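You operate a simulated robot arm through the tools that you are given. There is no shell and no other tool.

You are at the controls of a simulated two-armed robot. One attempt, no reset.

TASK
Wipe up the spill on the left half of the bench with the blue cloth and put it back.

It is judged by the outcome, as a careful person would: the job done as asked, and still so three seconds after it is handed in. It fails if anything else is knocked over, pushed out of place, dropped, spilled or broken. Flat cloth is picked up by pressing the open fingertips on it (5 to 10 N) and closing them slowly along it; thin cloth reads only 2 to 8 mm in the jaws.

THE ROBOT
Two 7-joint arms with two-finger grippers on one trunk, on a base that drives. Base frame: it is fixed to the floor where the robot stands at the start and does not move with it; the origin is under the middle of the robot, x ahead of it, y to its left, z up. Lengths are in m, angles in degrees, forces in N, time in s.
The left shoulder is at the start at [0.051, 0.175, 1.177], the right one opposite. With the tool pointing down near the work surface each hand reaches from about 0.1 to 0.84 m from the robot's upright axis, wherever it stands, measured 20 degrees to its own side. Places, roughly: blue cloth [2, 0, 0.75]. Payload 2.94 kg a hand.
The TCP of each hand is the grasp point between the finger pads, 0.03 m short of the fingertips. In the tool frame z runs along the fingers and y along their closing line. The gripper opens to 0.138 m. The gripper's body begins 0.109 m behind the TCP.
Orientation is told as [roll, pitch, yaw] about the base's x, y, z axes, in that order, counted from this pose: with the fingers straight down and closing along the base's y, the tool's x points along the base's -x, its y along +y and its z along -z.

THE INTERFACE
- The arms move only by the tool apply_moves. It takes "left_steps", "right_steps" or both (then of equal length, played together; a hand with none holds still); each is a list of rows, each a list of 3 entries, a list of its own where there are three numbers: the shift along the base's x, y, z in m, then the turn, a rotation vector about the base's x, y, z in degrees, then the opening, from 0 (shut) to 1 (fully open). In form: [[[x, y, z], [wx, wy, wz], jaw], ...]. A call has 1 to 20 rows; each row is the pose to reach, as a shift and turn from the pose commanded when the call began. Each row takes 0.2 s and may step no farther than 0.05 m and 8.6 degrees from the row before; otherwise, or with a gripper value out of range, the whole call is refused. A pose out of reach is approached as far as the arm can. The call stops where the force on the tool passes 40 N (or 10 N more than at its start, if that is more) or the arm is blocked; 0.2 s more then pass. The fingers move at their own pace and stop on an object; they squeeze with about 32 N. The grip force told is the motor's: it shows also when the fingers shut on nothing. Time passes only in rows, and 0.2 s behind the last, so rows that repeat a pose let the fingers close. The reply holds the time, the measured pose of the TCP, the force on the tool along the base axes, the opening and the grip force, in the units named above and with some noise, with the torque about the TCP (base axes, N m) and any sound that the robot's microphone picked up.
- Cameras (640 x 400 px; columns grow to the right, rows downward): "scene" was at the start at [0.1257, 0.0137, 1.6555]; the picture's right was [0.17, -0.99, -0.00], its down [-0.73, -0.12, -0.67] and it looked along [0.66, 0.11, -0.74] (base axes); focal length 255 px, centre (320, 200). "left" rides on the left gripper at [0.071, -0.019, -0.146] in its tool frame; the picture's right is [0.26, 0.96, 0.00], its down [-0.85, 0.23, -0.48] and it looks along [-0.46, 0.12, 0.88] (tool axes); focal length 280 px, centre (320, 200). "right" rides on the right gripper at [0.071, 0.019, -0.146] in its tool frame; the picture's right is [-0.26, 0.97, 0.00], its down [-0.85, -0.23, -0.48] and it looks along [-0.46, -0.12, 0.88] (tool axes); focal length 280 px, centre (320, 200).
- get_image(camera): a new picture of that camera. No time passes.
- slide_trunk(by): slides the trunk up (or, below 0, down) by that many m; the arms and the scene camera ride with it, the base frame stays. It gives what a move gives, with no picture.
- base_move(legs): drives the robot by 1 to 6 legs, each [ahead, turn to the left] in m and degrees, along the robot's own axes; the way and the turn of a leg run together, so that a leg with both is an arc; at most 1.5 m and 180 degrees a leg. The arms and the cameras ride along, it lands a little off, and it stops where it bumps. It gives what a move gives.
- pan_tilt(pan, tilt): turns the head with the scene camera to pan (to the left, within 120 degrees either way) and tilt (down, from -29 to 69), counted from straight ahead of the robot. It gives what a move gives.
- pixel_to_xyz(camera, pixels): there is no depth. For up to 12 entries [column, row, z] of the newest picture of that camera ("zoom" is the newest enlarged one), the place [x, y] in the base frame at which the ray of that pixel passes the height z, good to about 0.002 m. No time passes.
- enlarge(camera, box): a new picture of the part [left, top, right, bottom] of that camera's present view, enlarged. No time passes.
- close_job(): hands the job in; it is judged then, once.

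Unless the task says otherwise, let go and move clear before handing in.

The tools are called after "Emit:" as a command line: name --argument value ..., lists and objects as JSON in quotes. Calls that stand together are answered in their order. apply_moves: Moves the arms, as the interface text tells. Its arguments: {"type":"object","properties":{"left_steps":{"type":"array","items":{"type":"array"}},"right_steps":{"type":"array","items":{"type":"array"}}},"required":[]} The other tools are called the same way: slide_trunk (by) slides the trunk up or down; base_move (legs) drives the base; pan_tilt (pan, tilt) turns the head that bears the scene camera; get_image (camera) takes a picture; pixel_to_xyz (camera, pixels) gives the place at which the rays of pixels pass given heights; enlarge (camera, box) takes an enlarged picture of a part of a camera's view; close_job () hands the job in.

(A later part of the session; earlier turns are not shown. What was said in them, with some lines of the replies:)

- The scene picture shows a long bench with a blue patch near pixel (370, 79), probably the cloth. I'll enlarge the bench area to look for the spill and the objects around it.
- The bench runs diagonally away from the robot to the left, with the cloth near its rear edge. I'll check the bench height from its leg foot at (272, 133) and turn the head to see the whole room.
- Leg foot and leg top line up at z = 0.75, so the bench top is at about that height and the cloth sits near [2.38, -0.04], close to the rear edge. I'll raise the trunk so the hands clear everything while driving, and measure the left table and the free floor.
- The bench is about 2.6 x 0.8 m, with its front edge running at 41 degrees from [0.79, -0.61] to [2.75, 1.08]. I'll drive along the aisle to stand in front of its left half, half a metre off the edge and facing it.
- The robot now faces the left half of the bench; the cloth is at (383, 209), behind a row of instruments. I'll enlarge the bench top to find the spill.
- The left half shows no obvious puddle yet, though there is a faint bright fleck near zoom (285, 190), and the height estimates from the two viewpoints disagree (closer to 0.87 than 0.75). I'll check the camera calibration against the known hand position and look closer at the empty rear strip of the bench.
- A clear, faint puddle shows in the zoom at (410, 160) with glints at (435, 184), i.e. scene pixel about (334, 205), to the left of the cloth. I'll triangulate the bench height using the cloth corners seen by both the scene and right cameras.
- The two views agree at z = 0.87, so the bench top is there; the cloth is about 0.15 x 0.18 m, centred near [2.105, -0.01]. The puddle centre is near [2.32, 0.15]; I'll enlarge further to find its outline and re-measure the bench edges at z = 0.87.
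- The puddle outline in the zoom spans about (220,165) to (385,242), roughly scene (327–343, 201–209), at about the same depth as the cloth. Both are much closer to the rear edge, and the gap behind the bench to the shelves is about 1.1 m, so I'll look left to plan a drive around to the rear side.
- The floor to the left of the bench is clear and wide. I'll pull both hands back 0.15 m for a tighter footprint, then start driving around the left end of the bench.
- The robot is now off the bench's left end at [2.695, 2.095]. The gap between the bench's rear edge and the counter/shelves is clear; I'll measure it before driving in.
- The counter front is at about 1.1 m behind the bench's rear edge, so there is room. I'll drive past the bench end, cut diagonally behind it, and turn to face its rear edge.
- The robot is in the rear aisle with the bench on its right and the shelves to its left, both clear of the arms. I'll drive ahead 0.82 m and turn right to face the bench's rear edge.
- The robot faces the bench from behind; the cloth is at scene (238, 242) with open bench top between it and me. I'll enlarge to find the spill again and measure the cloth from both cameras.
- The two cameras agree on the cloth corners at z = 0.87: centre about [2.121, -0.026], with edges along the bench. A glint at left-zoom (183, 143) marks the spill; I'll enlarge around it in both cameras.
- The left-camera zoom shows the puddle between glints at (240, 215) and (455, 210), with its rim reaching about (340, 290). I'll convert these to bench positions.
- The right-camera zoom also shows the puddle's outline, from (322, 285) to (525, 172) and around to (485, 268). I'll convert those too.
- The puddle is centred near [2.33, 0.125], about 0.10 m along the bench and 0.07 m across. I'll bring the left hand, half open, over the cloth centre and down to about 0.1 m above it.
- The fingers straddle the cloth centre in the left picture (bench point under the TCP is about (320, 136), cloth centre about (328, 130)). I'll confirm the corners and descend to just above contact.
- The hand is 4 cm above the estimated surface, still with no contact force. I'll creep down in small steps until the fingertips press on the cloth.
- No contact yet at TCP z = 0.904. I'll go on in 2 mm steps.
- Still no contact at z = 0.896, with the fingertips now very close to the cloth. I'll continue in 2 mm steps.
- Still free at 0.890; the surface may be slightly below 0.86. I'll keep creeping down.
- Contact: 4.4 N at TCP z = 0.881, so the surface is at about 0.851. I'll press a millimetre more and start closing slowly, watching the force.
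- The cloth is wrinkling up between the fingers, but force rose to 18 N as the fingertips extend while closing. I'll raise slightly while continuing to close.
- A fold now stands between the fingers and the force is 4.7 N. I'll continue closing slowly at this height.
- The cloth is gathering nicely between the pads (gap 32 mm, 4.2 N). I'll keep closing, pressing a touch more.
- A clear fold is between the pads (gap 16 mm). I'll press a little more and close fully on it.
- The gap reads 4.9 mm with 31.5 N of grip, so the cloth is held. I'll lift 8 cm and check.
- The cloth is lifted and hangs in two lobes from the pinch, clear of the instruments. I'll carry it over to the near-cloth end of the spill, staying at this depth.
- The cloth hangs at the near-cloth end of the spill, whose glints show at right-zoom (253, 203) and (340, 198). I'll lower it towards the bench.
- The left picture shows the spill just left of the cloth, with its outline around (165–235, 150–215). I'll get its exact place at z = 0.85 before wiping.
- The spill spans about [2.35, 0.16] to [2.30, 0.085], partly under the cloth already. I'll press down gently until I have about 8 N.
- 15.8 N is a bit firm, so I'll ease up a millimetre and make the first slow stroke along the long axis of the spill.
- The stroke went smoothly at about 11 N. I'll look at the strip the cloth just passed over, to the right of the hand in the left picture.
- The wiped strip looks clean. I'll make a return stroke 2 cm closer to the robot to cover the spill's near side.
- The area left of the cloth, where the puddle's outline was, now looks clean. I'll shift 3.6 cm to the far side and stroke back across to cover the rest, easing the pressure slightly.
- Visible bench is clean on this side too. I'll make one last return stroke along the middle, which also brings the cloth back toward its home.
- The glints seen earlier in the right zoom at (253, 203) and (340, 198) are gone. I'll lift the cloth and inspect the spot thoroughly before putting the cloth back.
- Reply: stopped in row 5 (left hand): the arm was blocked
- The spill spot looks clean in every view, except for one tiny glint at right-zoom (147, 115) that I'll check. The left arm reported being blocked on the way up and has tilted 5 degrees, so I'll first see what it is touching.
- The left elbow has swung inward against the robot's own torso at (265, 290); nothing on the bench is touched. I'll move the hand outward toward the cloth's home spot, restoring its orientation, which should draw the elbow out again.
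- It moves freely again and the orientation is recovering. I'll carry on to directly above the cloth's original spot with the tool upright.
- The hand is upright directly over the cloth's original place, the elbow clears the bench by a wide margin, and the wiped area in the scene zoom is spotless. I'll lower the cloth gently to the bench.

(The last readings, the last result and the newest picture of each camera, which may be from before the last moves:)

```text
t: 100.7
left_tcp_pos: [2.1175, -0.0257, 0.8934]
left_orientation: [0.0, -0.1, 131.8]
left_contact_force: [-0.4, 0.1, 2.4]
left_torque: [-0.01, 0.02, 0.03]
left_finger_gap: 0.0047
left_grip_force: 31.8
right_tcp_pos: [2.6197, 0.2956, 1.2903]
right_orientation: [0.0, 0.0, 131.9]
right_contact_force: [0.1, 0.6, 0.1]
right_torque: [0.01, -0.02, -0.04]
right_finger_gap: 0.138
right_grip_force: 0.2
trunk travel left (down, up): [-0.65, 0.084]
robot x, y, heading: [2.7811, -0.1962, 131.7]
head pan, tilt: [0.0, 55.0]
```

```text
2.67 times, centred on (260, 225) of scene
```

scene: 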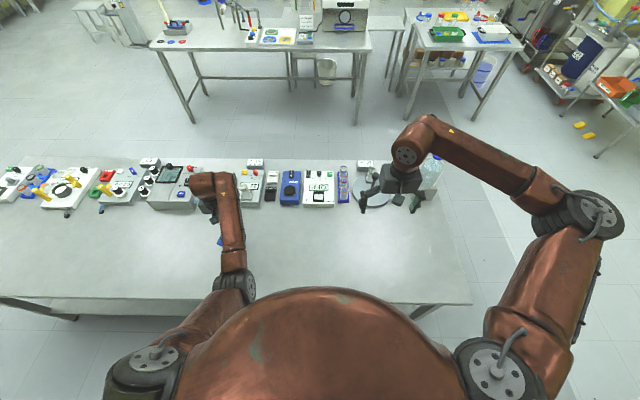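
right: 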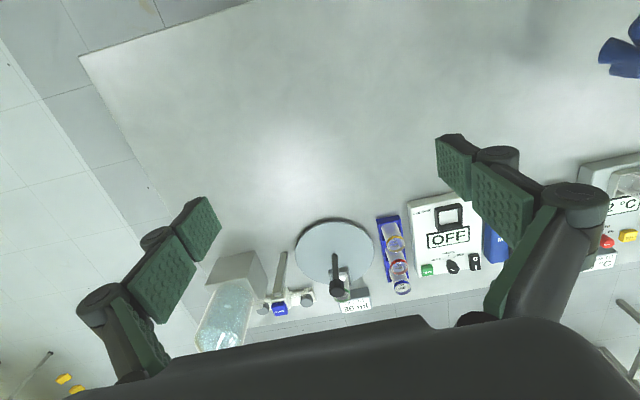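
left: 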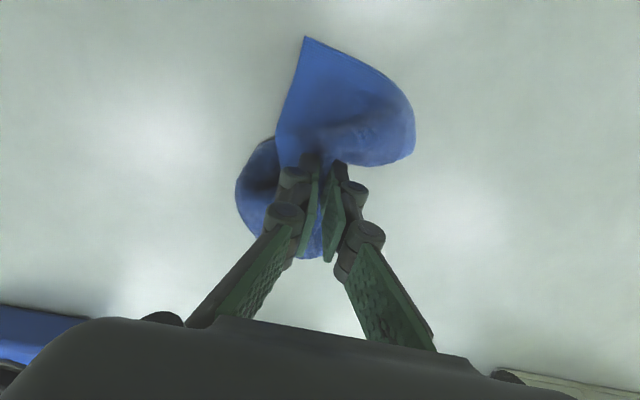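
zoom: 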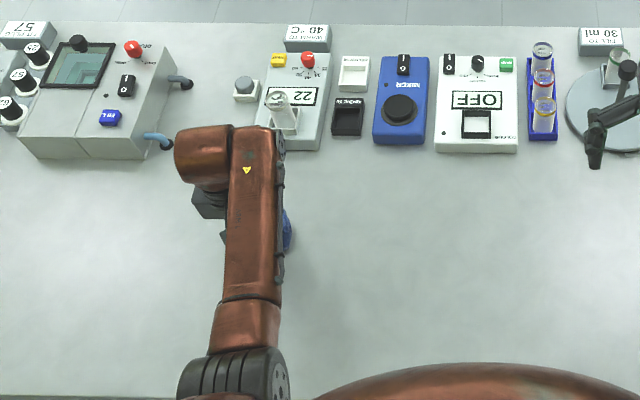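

The cloth is back on its spot but gathered, with its wings tucked partly under. I'll press lightly and open the fingers slowly along the bench so they spread the fold back out.

Emit:
apply_moves --left_steps '[[[0, 0, -0.004], [0, 0, 0], 0.0], [[0, 0, -0.006], [0, 0, 0], 0.0], [[0, 0, -0.006], [0, 0, 0], 0.05], [[0, 0, -0.006], [0, 0, 0], 0.1]]'

Emit:
get_image --camera "left"

```text
t: 101.7
left_tcp_pos: [2.1171, -0.0241, 0.8898]
left_orientation: [0.0, -0.1, 131.8]
left_contact_force: [-1.3, 0.0, 6.4]
left_torque: [0.06, -0.01, 0.0]
left_finger_gap: 0.0127
left_grip_force: 0.1
right_tcp_pos: [2.6188, 0.2959, 1.2909]
right_orientation: [0.1, 0.0, 131.9]
right_contact_force: [0.1, 0.3, -1.4]
right_torque: [-0.02, -0.01, -0.04]
right_finger_gap: 0.1378
right_grip_force: 0.0
trunk travel left (down, up): [-0.65, 0.084]
robot x, y, heading: [2.7834, -0.1969, 131.7]
head pan, tilt: [0.0, 55.0]
```

```text
taken
```

left: 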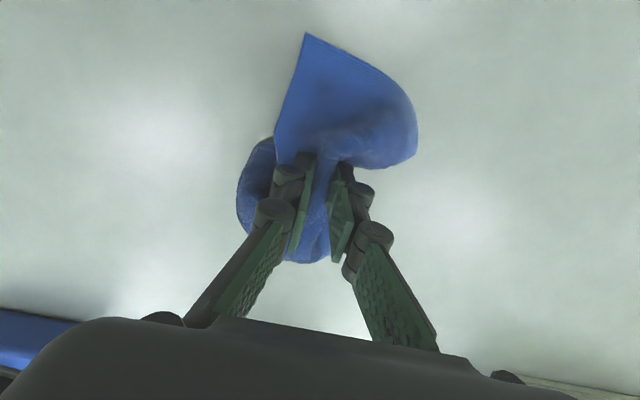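

The fingers are opening at 6.4 N with the cloth under them. I'll keep spreading in small steps, lowering slightly as the tips retract.

Emit:
apply_moves --left_steps '[[[0, 0, 0], [0, 0, 0], 0.15], [[0, 0, -0.0005], [0, 0, 0], 0.2], [[0, 0, -0.001], [0, 0, 0], 0.25], [[0, 0, -0.001], [0, 0, 0], 0.3]]'

Emit:
get_image --camera "left"

```text
t: 102.7
left_tcp_pos: [2.1174, -0.0245, 0.8882]
left_orientation: [0.1, 0.0, 131.8]
left_contact_force: [0.9, 0.0, 3.1]
left_torque: [0.04, -0.09, -0.01]
left_finger_gap: 0.0395
left_grip_force: 1.9
right_tcp_pos: [2.6191, 0.2964, 1.2905]
right_orientation: [0.0, 0.0, 131.9]
right_contact_force: [0.1, 0.1, 0.6]
right_torque: [0.0, -0.04, 0.03]
right_finger_gap: 0.138
right_grip_force: 0.1
trunk travel left (down, up): [-0.65, 0.084]
robot x, y, heading: [2.7833, -0.1987, 132.0]
head pan, tilt: [0.0, 55.0]
```

```text
taken
```

left: 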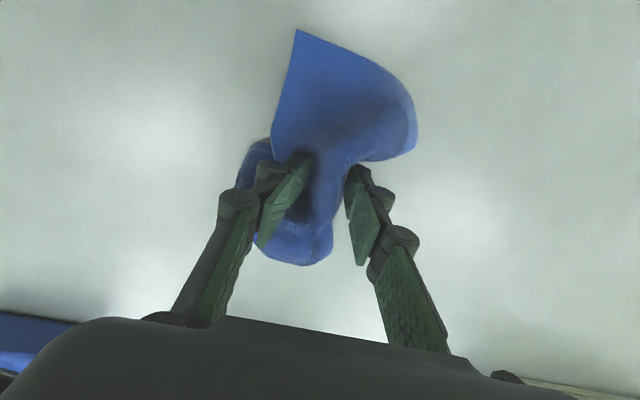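

The cloth is released; the right finger is at its edge now. I'll finish opening, lift clear and look at how it lies.

Emit:
apply_moves --left_steps '[[[0, 0, 0], [0, 0, 0], 0.36], [[0, 0, 0.005], [0, 0, 0], 0.42], [[0, 0, 0.02], [0, 0, 0], 0.5], [[0, 0, 0.05], [0, 0, 0], 0.5], [[0, 0, 0.09], [0, 0, 0], 0.5], [[0, 0, 0.13], [0, 0, 0], 0.5]]'

Emit:
get_image --camera "left"

Emit:
enlarge --camera "scene" --box '[180, 190, 340, 290]'

```text
t: 104.1
left_tcp_pos: [2.1175, -0.0247, 1.0177]
left_orientation: [0.0, 0.1, 131.8]
left_contact_force: [0.6, 0.4, -1.1]
left_torque: [0.0, 0.04, 0.0]
left_finger_gap: 0.069
left_grip_force: 0.0
right_tcp_pos: [2.6202, 0.2961, 1.2902]
right_orientation: [0.0, 0.0, 131.9]
right_contact_force: [0.4, -1.2, -0.2]
right_torque: [-0.01, -0.03, 0.02]
right_finger_gap: 0.138
right_grip_force: 0.1
trunk travel left (down, up): [-0.65, 0.084]
robot x, y, heading: [2.783, -0.1978, 131.6]
head pan, tilt: [0.0, 55.0]
```

```text
taken
```

left: 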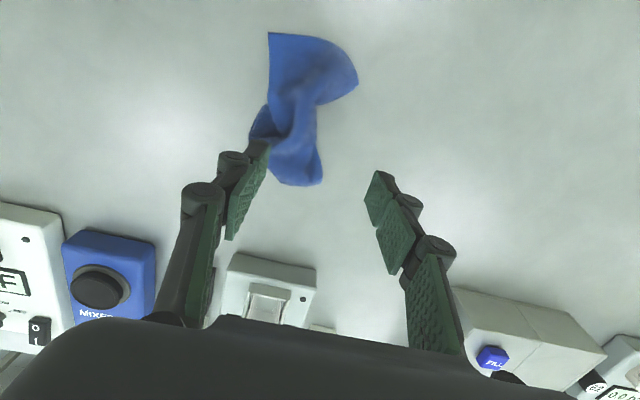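

```text
4.00 times, centred on (260, 240) of scene
```

zoom: 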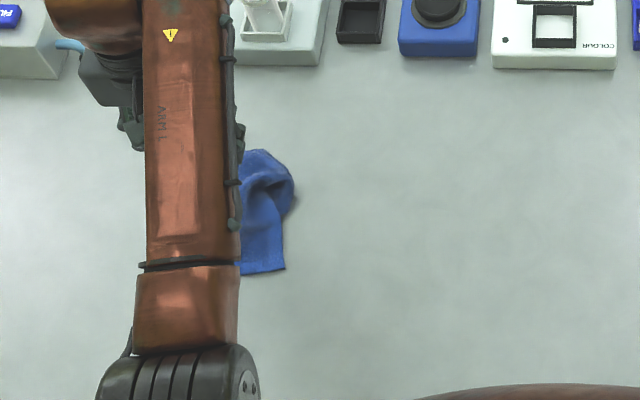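

The wiped cloth is back near its place but crumpled, about 2–3 cm off centre. I'll measure it and look at it closely to decide how to straighten it.

Emit:
pixel_to_xyz --camera "left" --pixels '[[300, 105, 0.855], [268, 33, 0.851], [345, 48, 0.851], [358, 83, 0.851], [322, 182, 0.851], [275, 180, 0.851], [250, 140, 0.851], [266, 105, 0.851]]'

Emit:
enlarge --camera "left" --box '[220, 20, 400, 200]'

```text
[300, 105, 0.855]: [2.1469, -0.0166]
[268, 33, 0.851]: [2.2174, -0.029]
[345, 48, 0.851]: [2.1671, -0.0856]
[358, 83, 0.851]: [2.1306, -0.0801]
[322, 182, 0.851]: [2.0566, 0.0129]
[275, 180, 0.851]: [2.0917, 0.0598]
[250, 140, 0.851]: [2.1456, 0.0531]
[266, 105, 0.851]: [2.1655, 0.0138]
```

```text
2.22 times, centred on (310, 110) of left
```

zoom: 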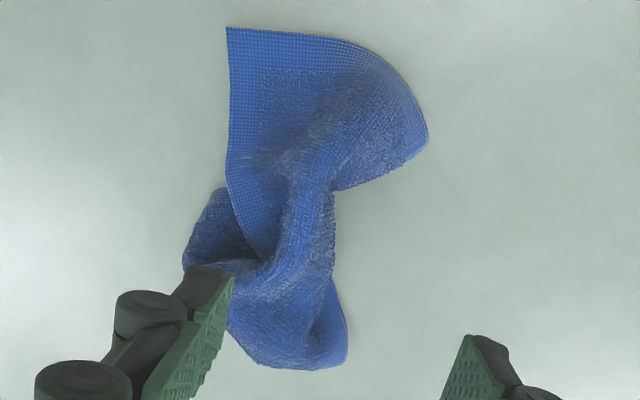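

The cloth lies within 3 cm of its place, but its sides are folded under. I'll straighten it: grip the middle of its near edge at zoom (330, 50), lift so it hangs straight, and lay it down again toward me.

Emit:
apply_moves --left_steps '[[[0.026, -0.02, 0], [0, 0, 0], 0.4], [[0.052, -0.04, 0], [0, 0, 0], 0.33], [[0.052, -0.04, -0.04], [0, 0, 0], 0.33], [[0.052, -0.04, -0.08], [0, 0, 0], 0.33], [[0.052, -0.04, -0.09], [0, 0, 0], 0.33]]'

Emit:
get_image --camera "left"

```text
t: 105.3
left_tcp_pos: [2.17, -0.0643, 0.9284]
left_orientation: [0.0, 0.0, 131.9]
left_contact_force: [0.4, 1.0, 0.2]
left_torque: [0.01, 0.02, -0.02]
left_finger_gap: 0.0454
left_grip_force: 0.1
right_tcp_pos: [2.62, 0.2983, 1.2902]
right_orientation: [0.0, -0.1, 131.9]
right_contact_force: [-0.2, 0.8, 0.2]
right_torque: [0.02, 0.01, -0.01]
right_finger_gap: 0.1378
right_grip_force: 0.0
trunk travel left (down, up): [-0.65, 0.084]
robot x, y, heading: [2.7857, -0.199, 131.8]
head pan, tilt: [0.0, 55.0]
```

```text
taken
```

left: 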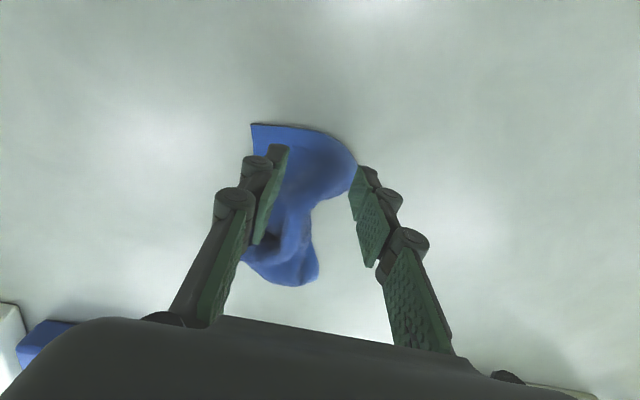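

The bench point under the hand is about (320, 149), 1.4 cm inside the cloth's near edge, with both fingers over cloth. I'll lower to contact.

Emit:
apply_moves --left_steps '[[[0, 0, -0.02], [0, 0, 0], 0.33], [[0, 0, -0.036], [0, 0, 0], 0.33], [[0, 0, -0.041], [0, 0, 0], 0.33], [[0, 0, -0.041], [0, 0, 0], 0.33]]'

```text
t: 106.3
left_tcp_pos: [2.1699, -0.0653, 0.8873]
left_orientation: [0.0, -0.1, 131.8]
left_contact_force: [-0.6, 0.0, 0.6]
left_torque: [0.0, 0.03, -0.02]
left_finger_gap: 0.0453
left_grip_force: 0.1
right_tcp_pos: [2.619, 0.2965, 1.291]
right_orientation: [-0.1, 0.0, 131.9]
right_contact_force: [-0.8, 0.5, -0.6]
right_torque: [-0.04, 0.03, 0.0]
right_finger_gap: 0.1378
right_grip_force: 0.1
trunk travel left (down, up): [-0.65, 0.084]
robot x, y, heading: [2.7848, -0.1986, 132.1]
head pan, tilt: [0.0, 55.0]
```

Emit:
apply_moves --left_steps '[[[0, 0, -0.002], [0, 0, 0], 0.33], [[0, 0, -0.004], [0, 0, 0], 0.33], [[0, 0, -0.005], [0, 0, 0], 0.33], [[0, 0, -0.005], [0, 0, 0], 0.33]]'

```text
t: 107.3
left_tcp_pos: [2.1691, -0.0648, 0.8826]
left_orientation: [0.0, -0.2, 131.8]
left_contact_force: [-1.1, -0.1, 13.4]
left_torque: [-0.04, 0.23, 0.02]
left_finger_gap: 0.0459
left_grip_force: 1.8
right_tcp_pos: [2.6186, 0.2942, 1.2908]
right_orientation: [0.1, 0.1, 131.9]
right_contact_force: [-0.3, -0.4, 0.2]
right_torque: [0.02, -0.01, -0.01]
right_finger_gap: 0.1382
right_grip_force: 0.0
trunk travel left (down, up): [-0.65, 0.084]
robot x, y, heading: [2.7862, -0.1933, 131.7]
head pan, tilt: [0.0, 55.0]
```

Contact at 13 N; I'll ease up slightly and close slowly on the edge.

Emit:
apply_moves --left_steps '[[[0, 0, 0.0005], [0, 0, 0], 0.29], [[0, 0, 0.0008], [0, 0, 0], 0.25], [[0, 0, 0.001], [0, 0, 0], 0.21], [[0, 0, 0.001], [0, 0, 0], 0.17]]'

Emit:
get_image --camera "left"

```text
t: 108.3
left_tcp_pos: [2.1704, -0.0647, 0.8831]
left_orientation: [-0.1, -0.2, 131.8]
left_contact_force: [-0.4, 0.0, 9.0]
left_torque: [-0.02, 0.14, 0.01]
left_finger_gap: 0.0229
left_grip_force: 0.0
right_tcp_pos: [2.6184, 0.2961, 1.2908]
right_orientation: [0.1, 0.0, 131.9]
right_contact_force: [-0.3, 0.1, 0.2]
right_torque: [0.0, 0.01, 0.01]
right_finger_gap: 0.1381
right_grip_force: 0.1
trunk travel left (down, up): [-0.65, 0.084]
robot x, y, heading: [2.7829, -0.1978, 131.8]
head pan, tilt: [0.0, 55.0]
```

```text
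taken
```

left: 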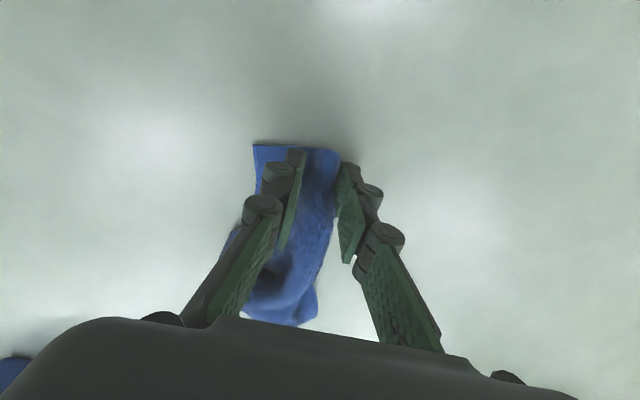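

The edge is gathering between the fingers. I'll close fully on it.

Emit:
apply_moves --left_steps '[[[0, 0, 0], [0, 0, 0], 0.13], [[0, 0, 0], [0, 0, 0], 0.09], [[0, 0, 0], [0, 0, 0], 0.04], [[0, 0, 0], [0, 0, 0], 0.0], [[0, 0, 0], [0, 0, 0], 0.0], [[0, 0, 0], [0, 0, 0], 0.0]]'

Emit:
get_image --camera "left"

```text
t: 109.7
left_tcp_pos: [2.1688, -0.0635, 0.8841]
left_orientation: [0.0, -0.1, 131.9]
left_contact_force: [0.4, -0.3, 3.3]
left_torque: [0.0, 0.0, 0.04]
left_finger_gap: 0.0076
left_grip_force: 32.2
right_tcp_pos: [2.6184, 0.2963, 1.2899]
right_orientation: [-0.1, 0.0, 131.9]
right_contact_force: [-0.6, -1.2, -0.7]
right_torque: [-0.04, 0.0, -0.03]
right_finger_gap: 0.138
right_grip_force: 0.1
trunk travel left (down, up): [-0.65, 0.084]
robot x, y, heading: [2.7831, -0.193, 131.7]
head pan, tilt: [0.0, 55.0]
```

```text
taken
```

left: 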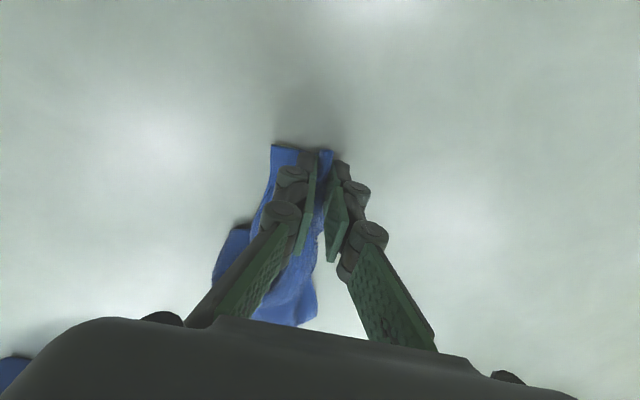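

Gap 7.6 mm with full grip: the near edge is held. I'll lift so that the cloth hangs free and unfolds.

Emit:
apply_moves --left_steps '[[[0, 0, 0.03], [0, 0, 0], 0.0], [[0, 0, 0.07], [0, 0, 0], 0.0], [[0, 0, 0.11], [0, 0, 0], 0.0], [[0, 0, 0.15], [0, 0, 0], 0.0], [[0, 0, 0.19], [0, 0, 0], 0.0], [[0, 0, 0.21], [0, 0, 0], 0.0], [[0, 0, 0.21], [0, 0, 0], 0.0], [[0, 0, 0.21], [0, 0, 0], 0.0]]'

Emit:
get_image --camera "left"

Emit:
get_image --camera "scene"

```text
t: 111.5
left_tcp_pos: [2.1686, -0.0632, 1.0944]
left_orientation: [-0.1, 0.0, 131.7]
left_contact_force: [0.4, -0.6, 0.6]
left_torque: [-0.04, -0.03, -0.01]
left_finger_gap: 0.0076
left_grip_force: 32.0
right_tcp_pos: [2.6186, 0.2959, 1.2897]
right_orientation: [0.0, 0.0, 131.9]
right_contact_force: [0.1, 0.6, 0.2]
right_torque: [0.02, 0.01, 0.01]
right_finger_gap: 0.1379
right_grip_force: 0.0
trunk travel left (down, up): [-0.65, 0.084]
robot x, y, heading: [2.7819, -0.1981, 131.8]
head pan, tilt: [0.0, 55.0]
```

```text
taken
```

left: 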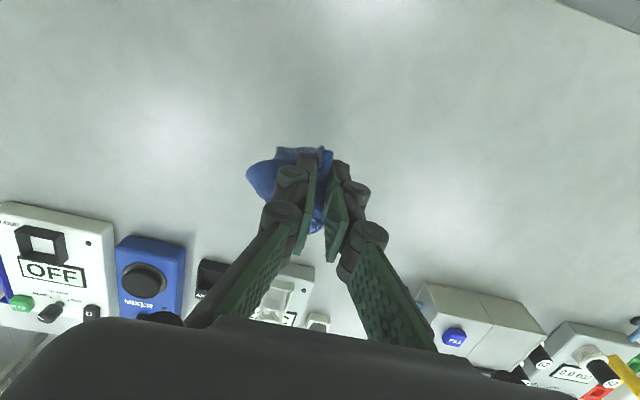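

```text
taken
```

scene: 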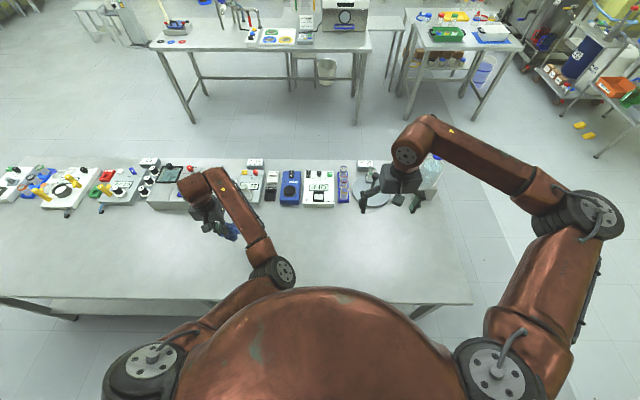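

The cloth hangs from its near edge. Before swinging it over the far-edge line, I'll check how close the heating block and its beaker at left picture (270, 295) are to that path.

Emit:
pixel_to_xyz --camera "left" --pixels '[[314, 266, 0.88], [268, 262, 0.88], [272, 285, 0.93], [272, 300, 0.97], [425, 285, 0.9], [198, 260, 0.87], [140, 237, 0.88]]'

Emit:
enlarge --camera "scene" --box '[180, 150, 300, 260]'

Emit:
enlarge --camera "left" --box '[180, 130, 400, 340]'

```text
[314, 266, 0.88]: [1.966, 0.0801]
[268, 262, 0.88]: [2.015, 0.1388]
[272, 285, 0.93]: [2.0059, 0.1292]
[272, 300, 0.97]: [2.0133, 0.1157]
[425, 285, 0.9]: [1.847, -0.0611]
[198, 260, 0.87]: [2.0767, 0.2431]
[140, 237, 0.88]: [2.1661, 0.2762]
```

```text
3.64 times, centred on (240, 205) of scene
```

zoom: 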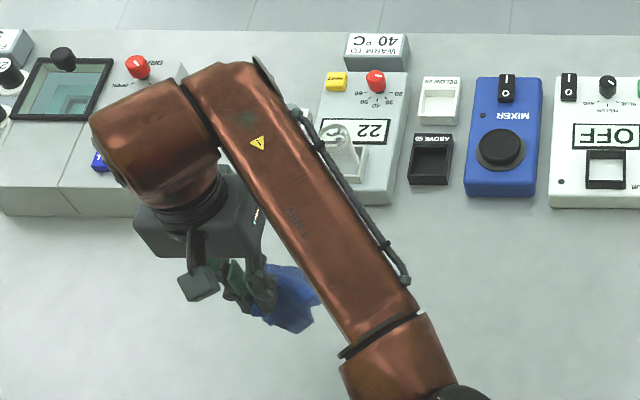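

```text
1.90 times, centred on (290, 235) of left
```

zoom: 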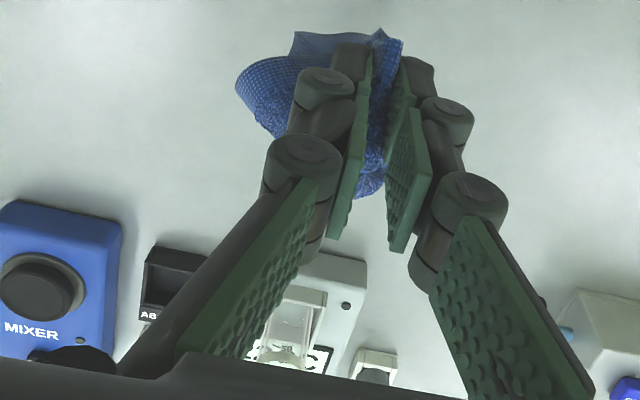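

The block is about 7 cm beyond where the cloth's far edge belongs, so there is enough room. I'll move slowly over the far-edge line and let the cloth settle.

Emit:
apply_moves --left_steps '[[[-0.018, 0.0185, 0], [0, 0, 0], 0.0], [[-0.036, 0.037, 0], [0, 0, 0], 0.0], [[-0.054, 0.0555, 0], [0, 0, 0], 0.0], [[-0.072, 0.074, 0], [0, 0, 0], 0.0], [[-0.09, 0.0925, 0], [0, 0, 0], 0.0], [[-0.108, 0.111, 0], [0, 0, 0], 0.0], [[-0.108, 0.111, 0], [0, 0, 0], 0.0], [[-0.108, 0.111, 0], [0, 0, 0], 0.0], [[-0.108, 0.111, 0], [0, 0, 0], 0.0]]'

Emit:
get_image --camera "left"

Emit:
enlarge --camera "scene" --box '[170, 130, 330, 270]'

```text
t: 113.5
left_tcp_pos: [2.0622, 0.0475, 1.0932]
left_orientation: [0.0, -0.1, 131.8]
left_contact_force: [-0.1, 0.0, -0.3]
left_torque: [-0.04, -0.02, -0.03]
left_finger_gap: 0.0075
left_grip_force: 31.9
right_tcp_pos: [2.6171, 0.2966, 1.2904]
right_orientation: [0.0, 0.0, 131.9]
right_contact_force: [0.0, 0.5, -0.4]
right_torque: [0.0, -0.02, 0.01]
right_finger_gap: 0.138
right_grip_force: 0.0
trunk travel left (down, up): [-0.65, 0.084]
robot x, y, heading: [2.7866, -0.1998, 131.8]
head pan, tilt: [0.0, 55.0]
```

```text
taken
```

left: 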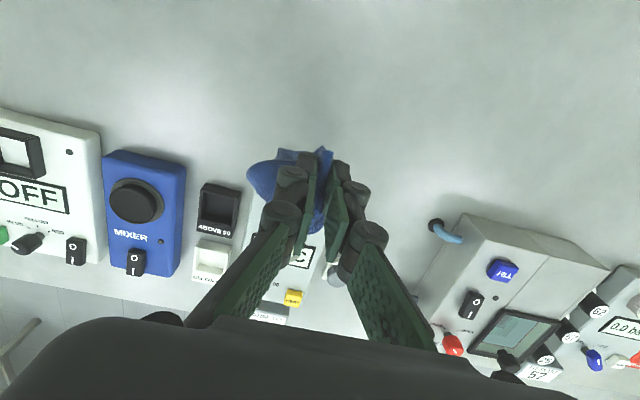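

```text
2.86 times, centred on (250, 200) of scene
```

zoom: 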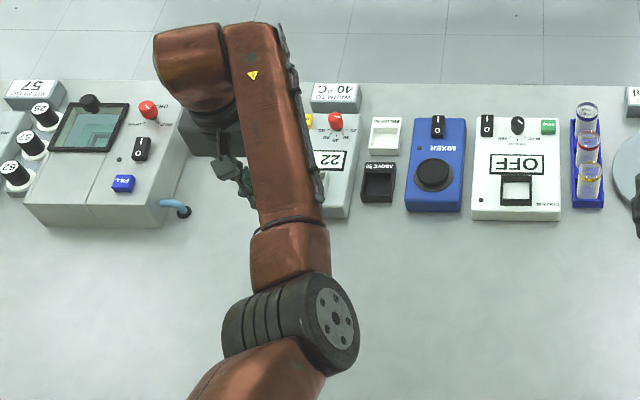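

The cloth hangs straight below the fingers. I'll now lay it down: lower until the far edge touches, then move back toward me while lowering.

Emit:
apply_moves --left_steps '[[[0, 0, -0.017], [0, 0, 0], 0.0], [[0, 0, -0.035], [0, 0, 0], 0.0], [[0.0136, -0.0131, -0.0541], [0, 0, 0], 0.0], [[0.0271, -0.0262, -0.0732], [0, 0, 0], 0.0], [[0.0407, -0.0393, -0.0923], [0, 0, 0], 0.0], [[0.0542, -0.0524, -0.1114], [0, 0, 0], 0.0], [[0.0678, -0.0656, -0.1306], [0, 0, 0], 0.0], [[0.0813, -0.0787, -0.1497], [0, 0, 0], 0.0], [[0.0949, -0.0918, -0.1688], [0, 0, 0], 0.0], [[0.1084, -0.1049, -0.1879], [0, 0, 0], 0.0], [[0.122, -0.118, -0.202], [0, 0, 0], 0.0], [[0.122, -0.118, -0.205], [0, 0, 0], 0.0]]'

Emit:
get_image --camera "left"

Emit:
enlarge --camera "scene" --box '[170, 150, 330, 290]'

```text
t: 116.1
left_tcp_pos: [2.1826, -0.0704, 0.8881]
left_orientation: [-0.1, -0.1, 131.7]
left_contact_force: [0.2, 0.9, 1.1]
left_torque: [0.04, 0.04, 0.03]
left_finger_gap: 0.0074
left_grip_force: 32.1
right_tcp_pos: [2.6189, 0.2961, 1.2906]
right_orientation: [0.0, 0.1, 131.8]
right_contact_force: [-0.6, 0.9, 0.5]
right_torque: [0.0, -0.01, -0.02]
right_finger_gap: 0.1382
right_grip_force: 0.1
trunk travel left (down, up): [-0.65, 0.084]
robot x, y, heading: [2.7833, -0.1985, 131.7]
head pan, tilt: [0.0, 55.0]
```

```text
taken
```

left: 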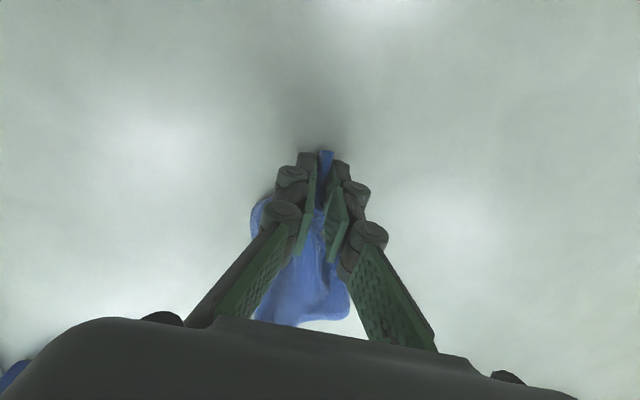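

```text
2.86 times, centred on (250, 220) of scene
```

zoom: 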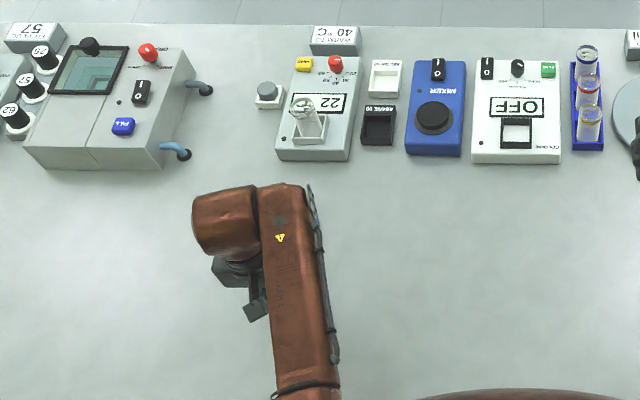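

The cloth is laid along its length. Now I'll press lightly and open slowly so the fingers spread the near edge sideways.

Emit:
apply_moves --left_steps '[[[0, 0, -0.003], [0, 0, 0], 0.0], [[0, 0, -0.005], [0, 0, 0], 0.0], [[0, 0, -0.005], [0, 0, 0], 0.05], [[0, 0, -0.005], [0, 0, 0], 0.1]]'

Emit:
get_image --camera "left"

```text
t: 117.1
left_tcp_pos: [2.1835, -0.0714, 0.8843]
left_orientation: [0.0, -0.1, 131.7]
left_contact_force: [0.1, 0.8, 5.0]
left_torque: [0.03, 0.1, 0.02]
left_finger_gap: 0.014
left_grip_force: 0.4
right_tcp_pos: [2.6193, 0.2955, 1.2902]
right_orientation: [0.0, 0.0, 131.9]
right_contact_force: [0.5, 0.2, -0.7]
right_torque: [0.01, 0.0, 0.03]
right_finger_gap: 0.1381
right_grip_force: 0.1
trunk travel left (down, up): [-0.65, 0.084]
robot x, y, heading: [2.7843, -0.1989, 131.8]
head pan, tilt: [0.0, 55.0]
```

```text
taken
```

left: 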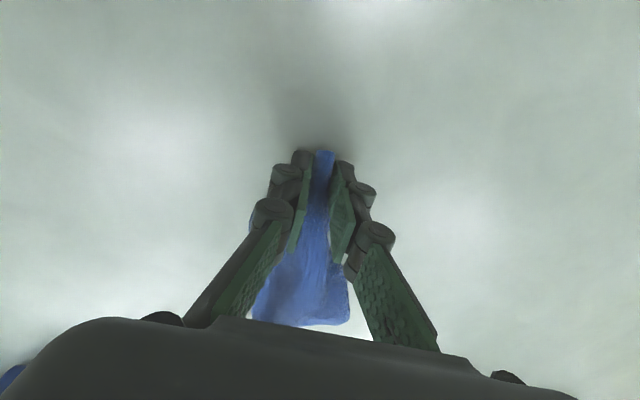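

Emit:
apply_moves --left_steps '[[[0, 0, -0.0005], [0, 0, 0], 0.15], [[0, 0, -0.001], [0, 0, 0], 0.2], [[0, 0, -0.0015], [0, 0, 0], 0.25], [[0, 0, -0.0015], [0, 0, 0], 0.3]]'

Emit:
get_image --camera "left"

```text
t: 118.1
left_tcp_pos: [2.184, -0.0727, 0.882]
left_orientation: [0.0, 0.0, 131.9]
left_contact_force: [0.6, 0.1, 2.4]
left_torque: [-0.01, 0.03, -0.03]
left_finger_gap: 0.044
left_grip_force: 0.0
right_tcp_pos: [2.6187, 0.2966, 1.2901]
right_orientation: [0.2, 0.0, 131.9]
right_contact_force: [-0.5, 0.0, 0.1]
right_torque: [-0.01, -0.02, 0.02]
right_finger_gap: 0.138
right_grip_force: 0.1
trunk travel left (down, up): [-0.65, 0.084]
robot x, y, heading: [2.7864, -0.1953, 131.7]
head pan, tilt: [0.0, 55.0]
```

```text
taken
```

left: 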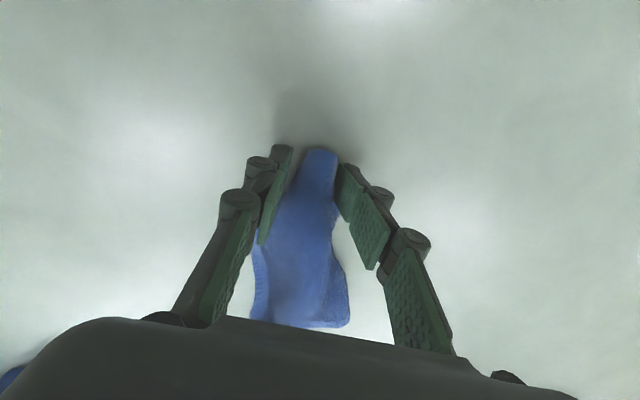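

The fingers slid off the narrow near end rather than spreading it. I'll lift clear and look at how the cloth lies now.

Emit:
apply_moves --left_steps '[[[0, 0, 0.005], [0, 0, 0], 0.35], [[0, 0, 0.03], [0, 0, 0], 0.4], [[0, 0, 0.07], [0, 0, 0], 0.5], [[0, 0, 0.11], [0, 0, 0], 0.5], [[0, 0, 0.15], [0, 0, 0], 0.5]]'

Emit:
enlarge --camera "left" --box '[180, 80, 440, 270]'

Emit:
get_image --camera "left"

```text
t: 119.3
left_tcp_pos: [2.1844, -0.0685, 1.0325]
left_orientation: [0.1, 0.1, 131.8]
left_contact_force: [0.9, -0.7, -0.2]
left_torque: [0.01, 0.04, -0.02]
left_finger_gap: 0.0689
left_grip_force: 0.0
right_tcp_pos: [2.6194, 0.2988, 1.2888]
right_orientation: [0.1, 0.2, 131.8]
right_contact_force: [-0.2, -0.4, 0.1]
right_torque: [-0.06, 0.0, 0.0]
right_finger_gap: 0.138
right_grip_force: 0.0
trunk travel left (down, up): [-0.65, 0.084]
robot x, y, heading: [2.7833, -0.1991, 131.8]
head pan, tilt: [0.0, 55.0]
```

```text
2.11 times, centred on (310, 175) of left
```

zoom: 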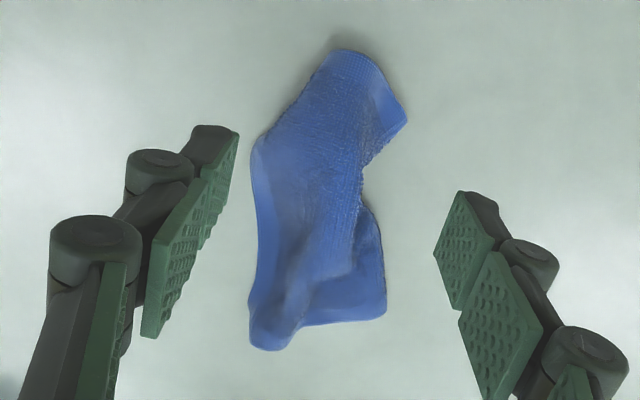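

```text
taken
```

left: 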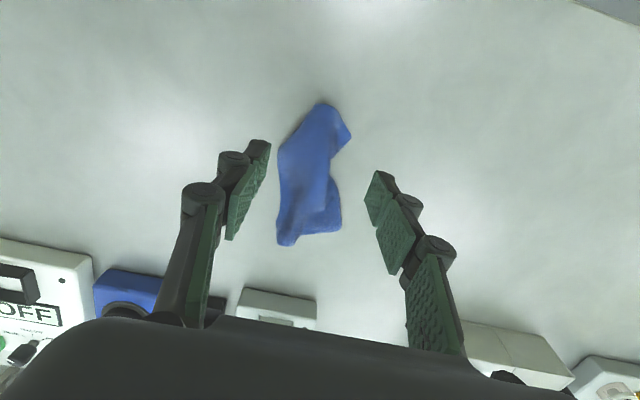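

The cloth is now a compact strip on its spot. I'll measure where its centre lies compared with the original centre of about [2.107, -0.025].

Emit:
pixel_to_xyz --camera "left" --pixels '[[312, 175, 0.855], [323, 103, 0.852], [352, 135, 0.852], [280, 148, 0.852], [280, 244, 0.852], [341, 228, 0.852], [335, 178, 0.852]]'

```text
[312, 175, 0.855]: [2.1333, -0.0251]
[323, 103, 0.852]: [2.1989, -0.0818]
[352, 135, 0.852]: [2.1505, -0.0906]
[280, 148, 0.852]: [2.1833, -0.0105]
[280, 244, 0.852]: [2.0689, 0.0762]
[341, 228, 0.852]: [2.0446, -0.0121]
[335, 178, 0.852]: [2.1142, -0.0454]
```

The cloth's centre is within about 2 cm of where it started, lying along the same direction. Now I'll raise the left hand a bit and inspect the wiped area carefully from the scene and right cameras.

Emit:
apply_moves --left_steps '[[[-0.02, -0.018, 0.03], [0, 0, 0], 0.5], [[-0.04, -0.036, 0.06], [0, 0, 0], 0.5], [[-0.06, -0.054, 0.09], [0, 0, 0], 0.5], [[-0.08, -0.072, 0.12], [0, 0, 0], 0.5]]'

Emit:
get_image --camera "scene"

Emit:
enlarge --camera "scene" --box '[250, 205, 378, 285]'

Emit:
enlarge --camera "right" --box '[360, 0, 600, 150]'

Emit:
get_image --camera "left"

```text
t: 120.3
left_tcp_pos: [2.1007, -0.1455, 1.1505]
left_orientation: [0.0, 0.0, 131.8]
left_contact_force: [0.1, -0.1, 0.0]
left_torque: [-0.01, -0.06, 0.0]
left_finger_gap: 0.0692
left_grip_force: 0.1
right_tcp_pos: [2.6174, 0.2954, 1.2906]
right_orientation: [0.0, 0.0, 131.9]
right_contact_force: [0.3, 0.5, 0.1]
right_torque: [0.02, 0.02, -0.01]
right_finger_gap: 0.1379
right_grip_force: 0.0
trunk travel left (down, up): [-0.65, 0.084]
robot x, y, heading: [2.7823, -0.1982, 131.7]
head pan, tilt: [0.0, 55.0]
```

```text
taken
```

scene: 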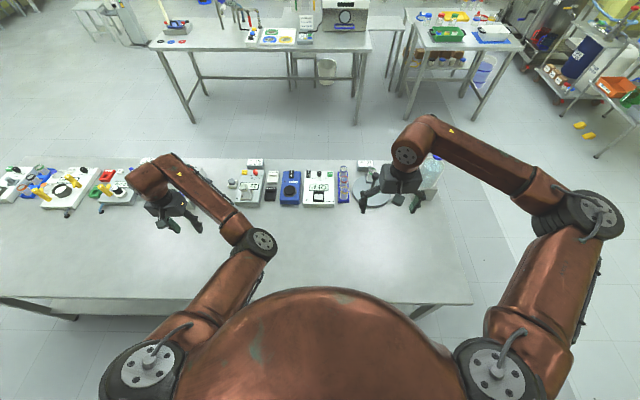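

```text
5.00 times, centred on (314, 245) of scene
```

zoom: 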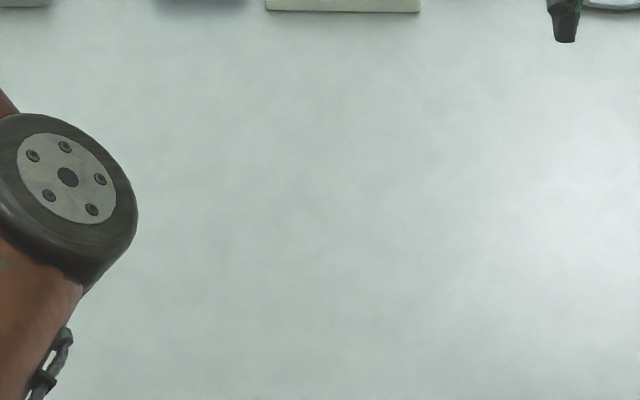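

```text
2.67 times, centred on (480, 75) of right
```

zoom: 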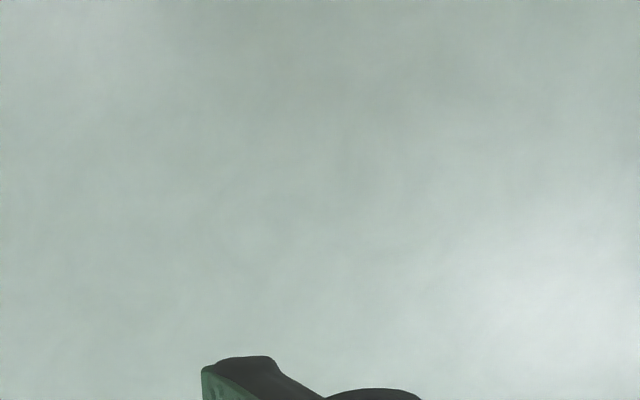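

```text
taken
```

left: 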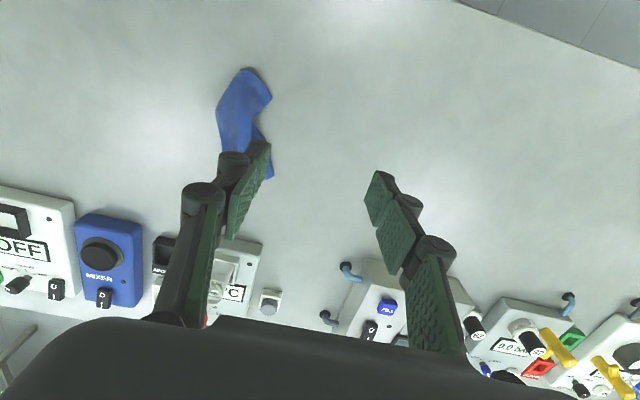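

The wiped area is clean in both zooms, with no outline or glints left. I'll move the left hand up and aside to get an unobstructed look at the cloth and re-check the one speck seen earlier.

Emit:
apply_moves --left_steps '[[[0.01, -0.02, 0.04], [0, 0, 0], 0.5], [[0.02, -0.04, 0.08], [0, 0, 0], 0.5], [[0.03, -0.06, 0.12], [0, 0, 0], 0.5], [[0.03, -0.08, 0.16], [0, 0, 0], 0.5]]'

Emit:
get_image --camera "scene"

Emit:
enlarge --camera "scene" --box '[180, 190, 340, 290]'

Emit:
enlarge --camera "right" --box '[390, 20, 550, 120]'

Emit:
get_image --camera "left"

```text
t: 121.3
left_tcp_pos: [2.1369, -0.2248, 1.3111]
left_orientation: [-0.1, -0.1, 131.7]
left_contact_force: [0.0, -0.2, -0.4]
left_torque: [0.04, -0.03, 0.03]
left_finger_gap: 0.0688
left_grip_force: 0.0
right_tcp_pos: [2.6181, 0.2964, 1.2922]
right_orientation: [0.1, 0.0, 131.9]
right_contact_force: [0.0, -0.8, 0.1]
right_torque: [0.05, 0.0, 0.0]
right_finger_gap: 0.1379
right_grip_force: 0.1
trunk travel left (down, up): [-0.65, 0.084]
robot x, y, heading: [2.7815, -0.1994, 131.8]
head pan, tilt: [0.0, 55.0]
```

```text
taken
```

scene: 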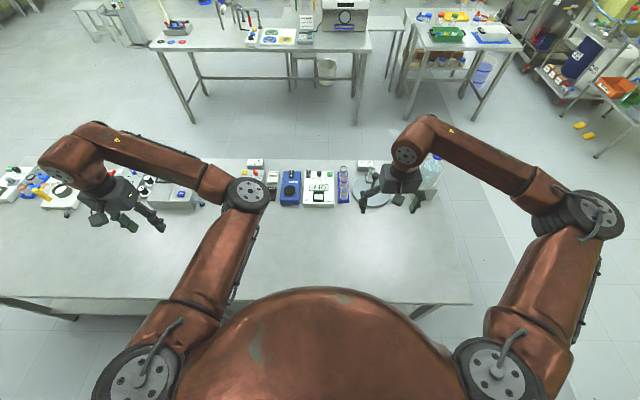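

```text
4.00 times, centred on (260, 240) of scene
```

zoom: 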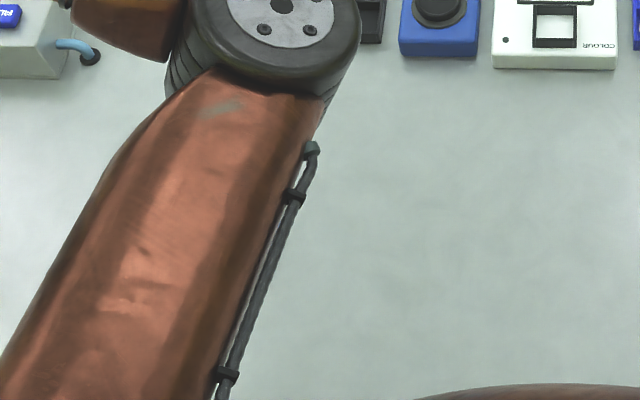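

```text
4.00 times, centred on (470, 70) of right
```

zoom: 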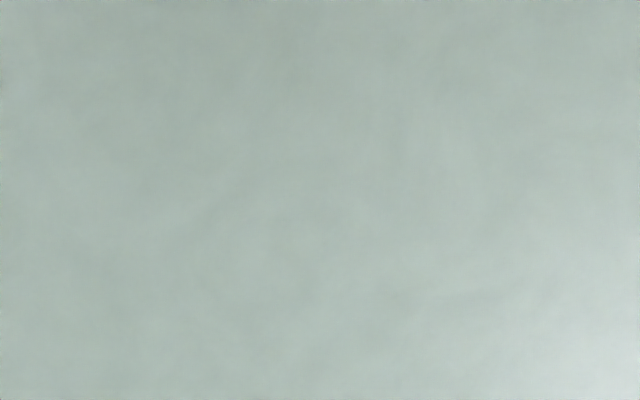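

```text
taken
```

left: 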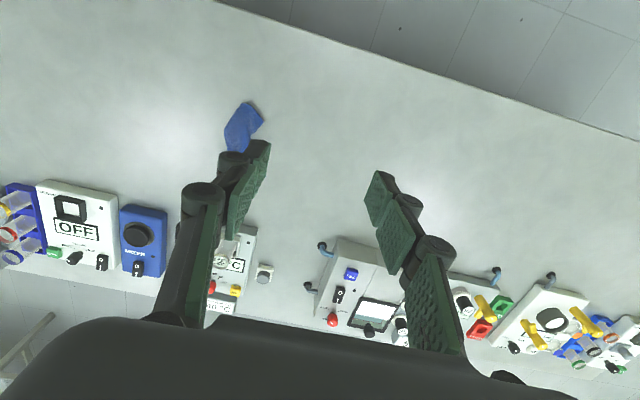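

The earlier speck is gone too, so it was only a passing reflection, and the spill area is clean. For completeness I'll scan the rest of the left half for any other puddle and confirm the instruments are untouched.

Emit:
enlarge --camera "scene" --box '[330, 150, 490, 310]'

Emit:
enlarge --camera "scene" --box '[210, 150, 370, 210]'

Emit:
enlarge --camera "left" --box '[20, 0, 420, 260]'

Emit:
get_image --camera "right"

```text
2.50 times, centred on (410, 230) of scene
```

zoom: 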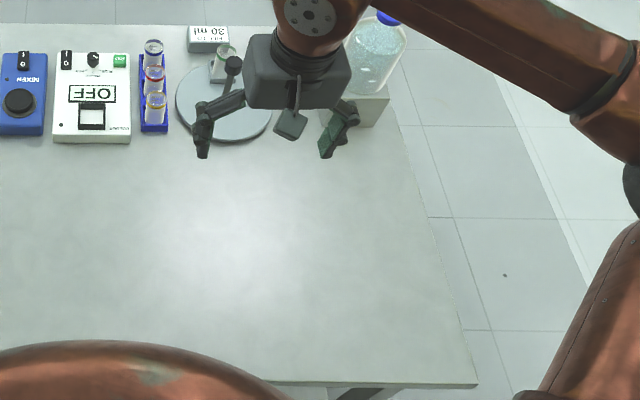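

```text
4.00 times, centred on (290, 180) of scene
```

zoom: 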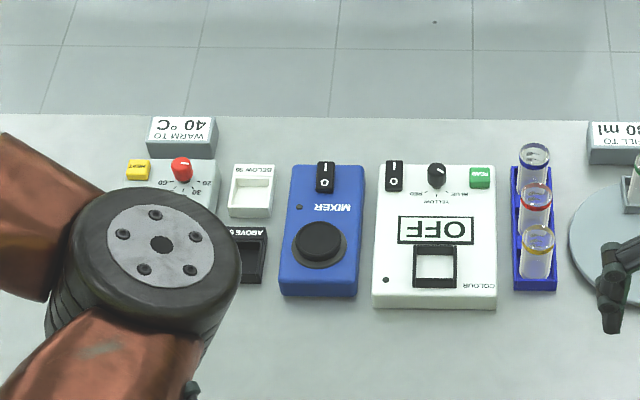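

```text
1.54 times, centred on (220, 130) of left
```

zoom: 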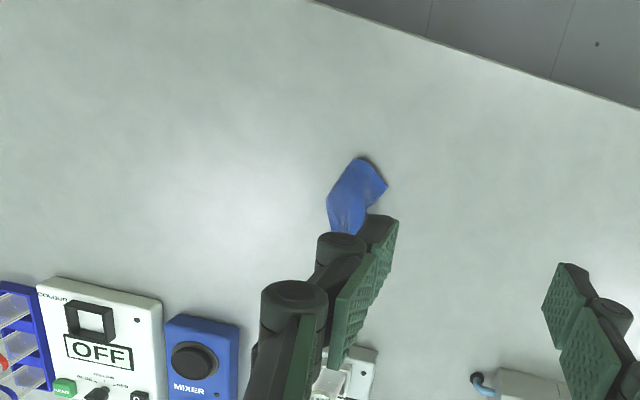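

```text
taken
```

right: 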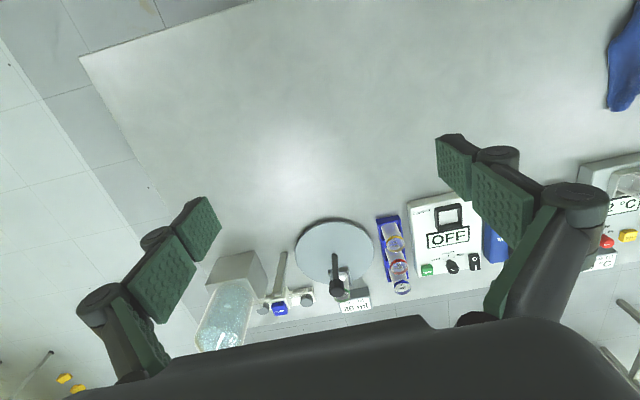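

All views show the bench's left half clean, every instrument, beaker and bottle in place, and the cloth lying released with its centre about 2 cm from where it was. It is no longer flat, but gathered into a narrow strip. Both hands are open and well clear, so I'm handing the job in.

Emit:
close_job

```text
The job is handed in.
```

The spill on the left half of the bench is wiped up, and the blue cloth is back in its place, but it isn't flat any more.

- **Spill:** I made four overlapping strokes with the cloth over the clear puddle. Close-up views from two cameras afterwards showed no outline or glints left.
- **Cloth:** its centre is about 2 cm from where it started, lying in roughly the same direction. It is gathered into a strip about 6 by 16 cm, with its sides folded under. I tried once to re-lay it flat, but that left it narrower, so I stopped there.
- **Everything else:** the instruments, beaker, bottle and vials I checked are where they were, and nothing was knocked over or spilled.
- **Arm blocked:** while lifting the wet cloth, the left arm stopped once when its elbow appeared to press against the robot's own body. Nothing on the bench was touched.

Both hands are clear of the bench, and the robot is parked behind it, on the shelf side.
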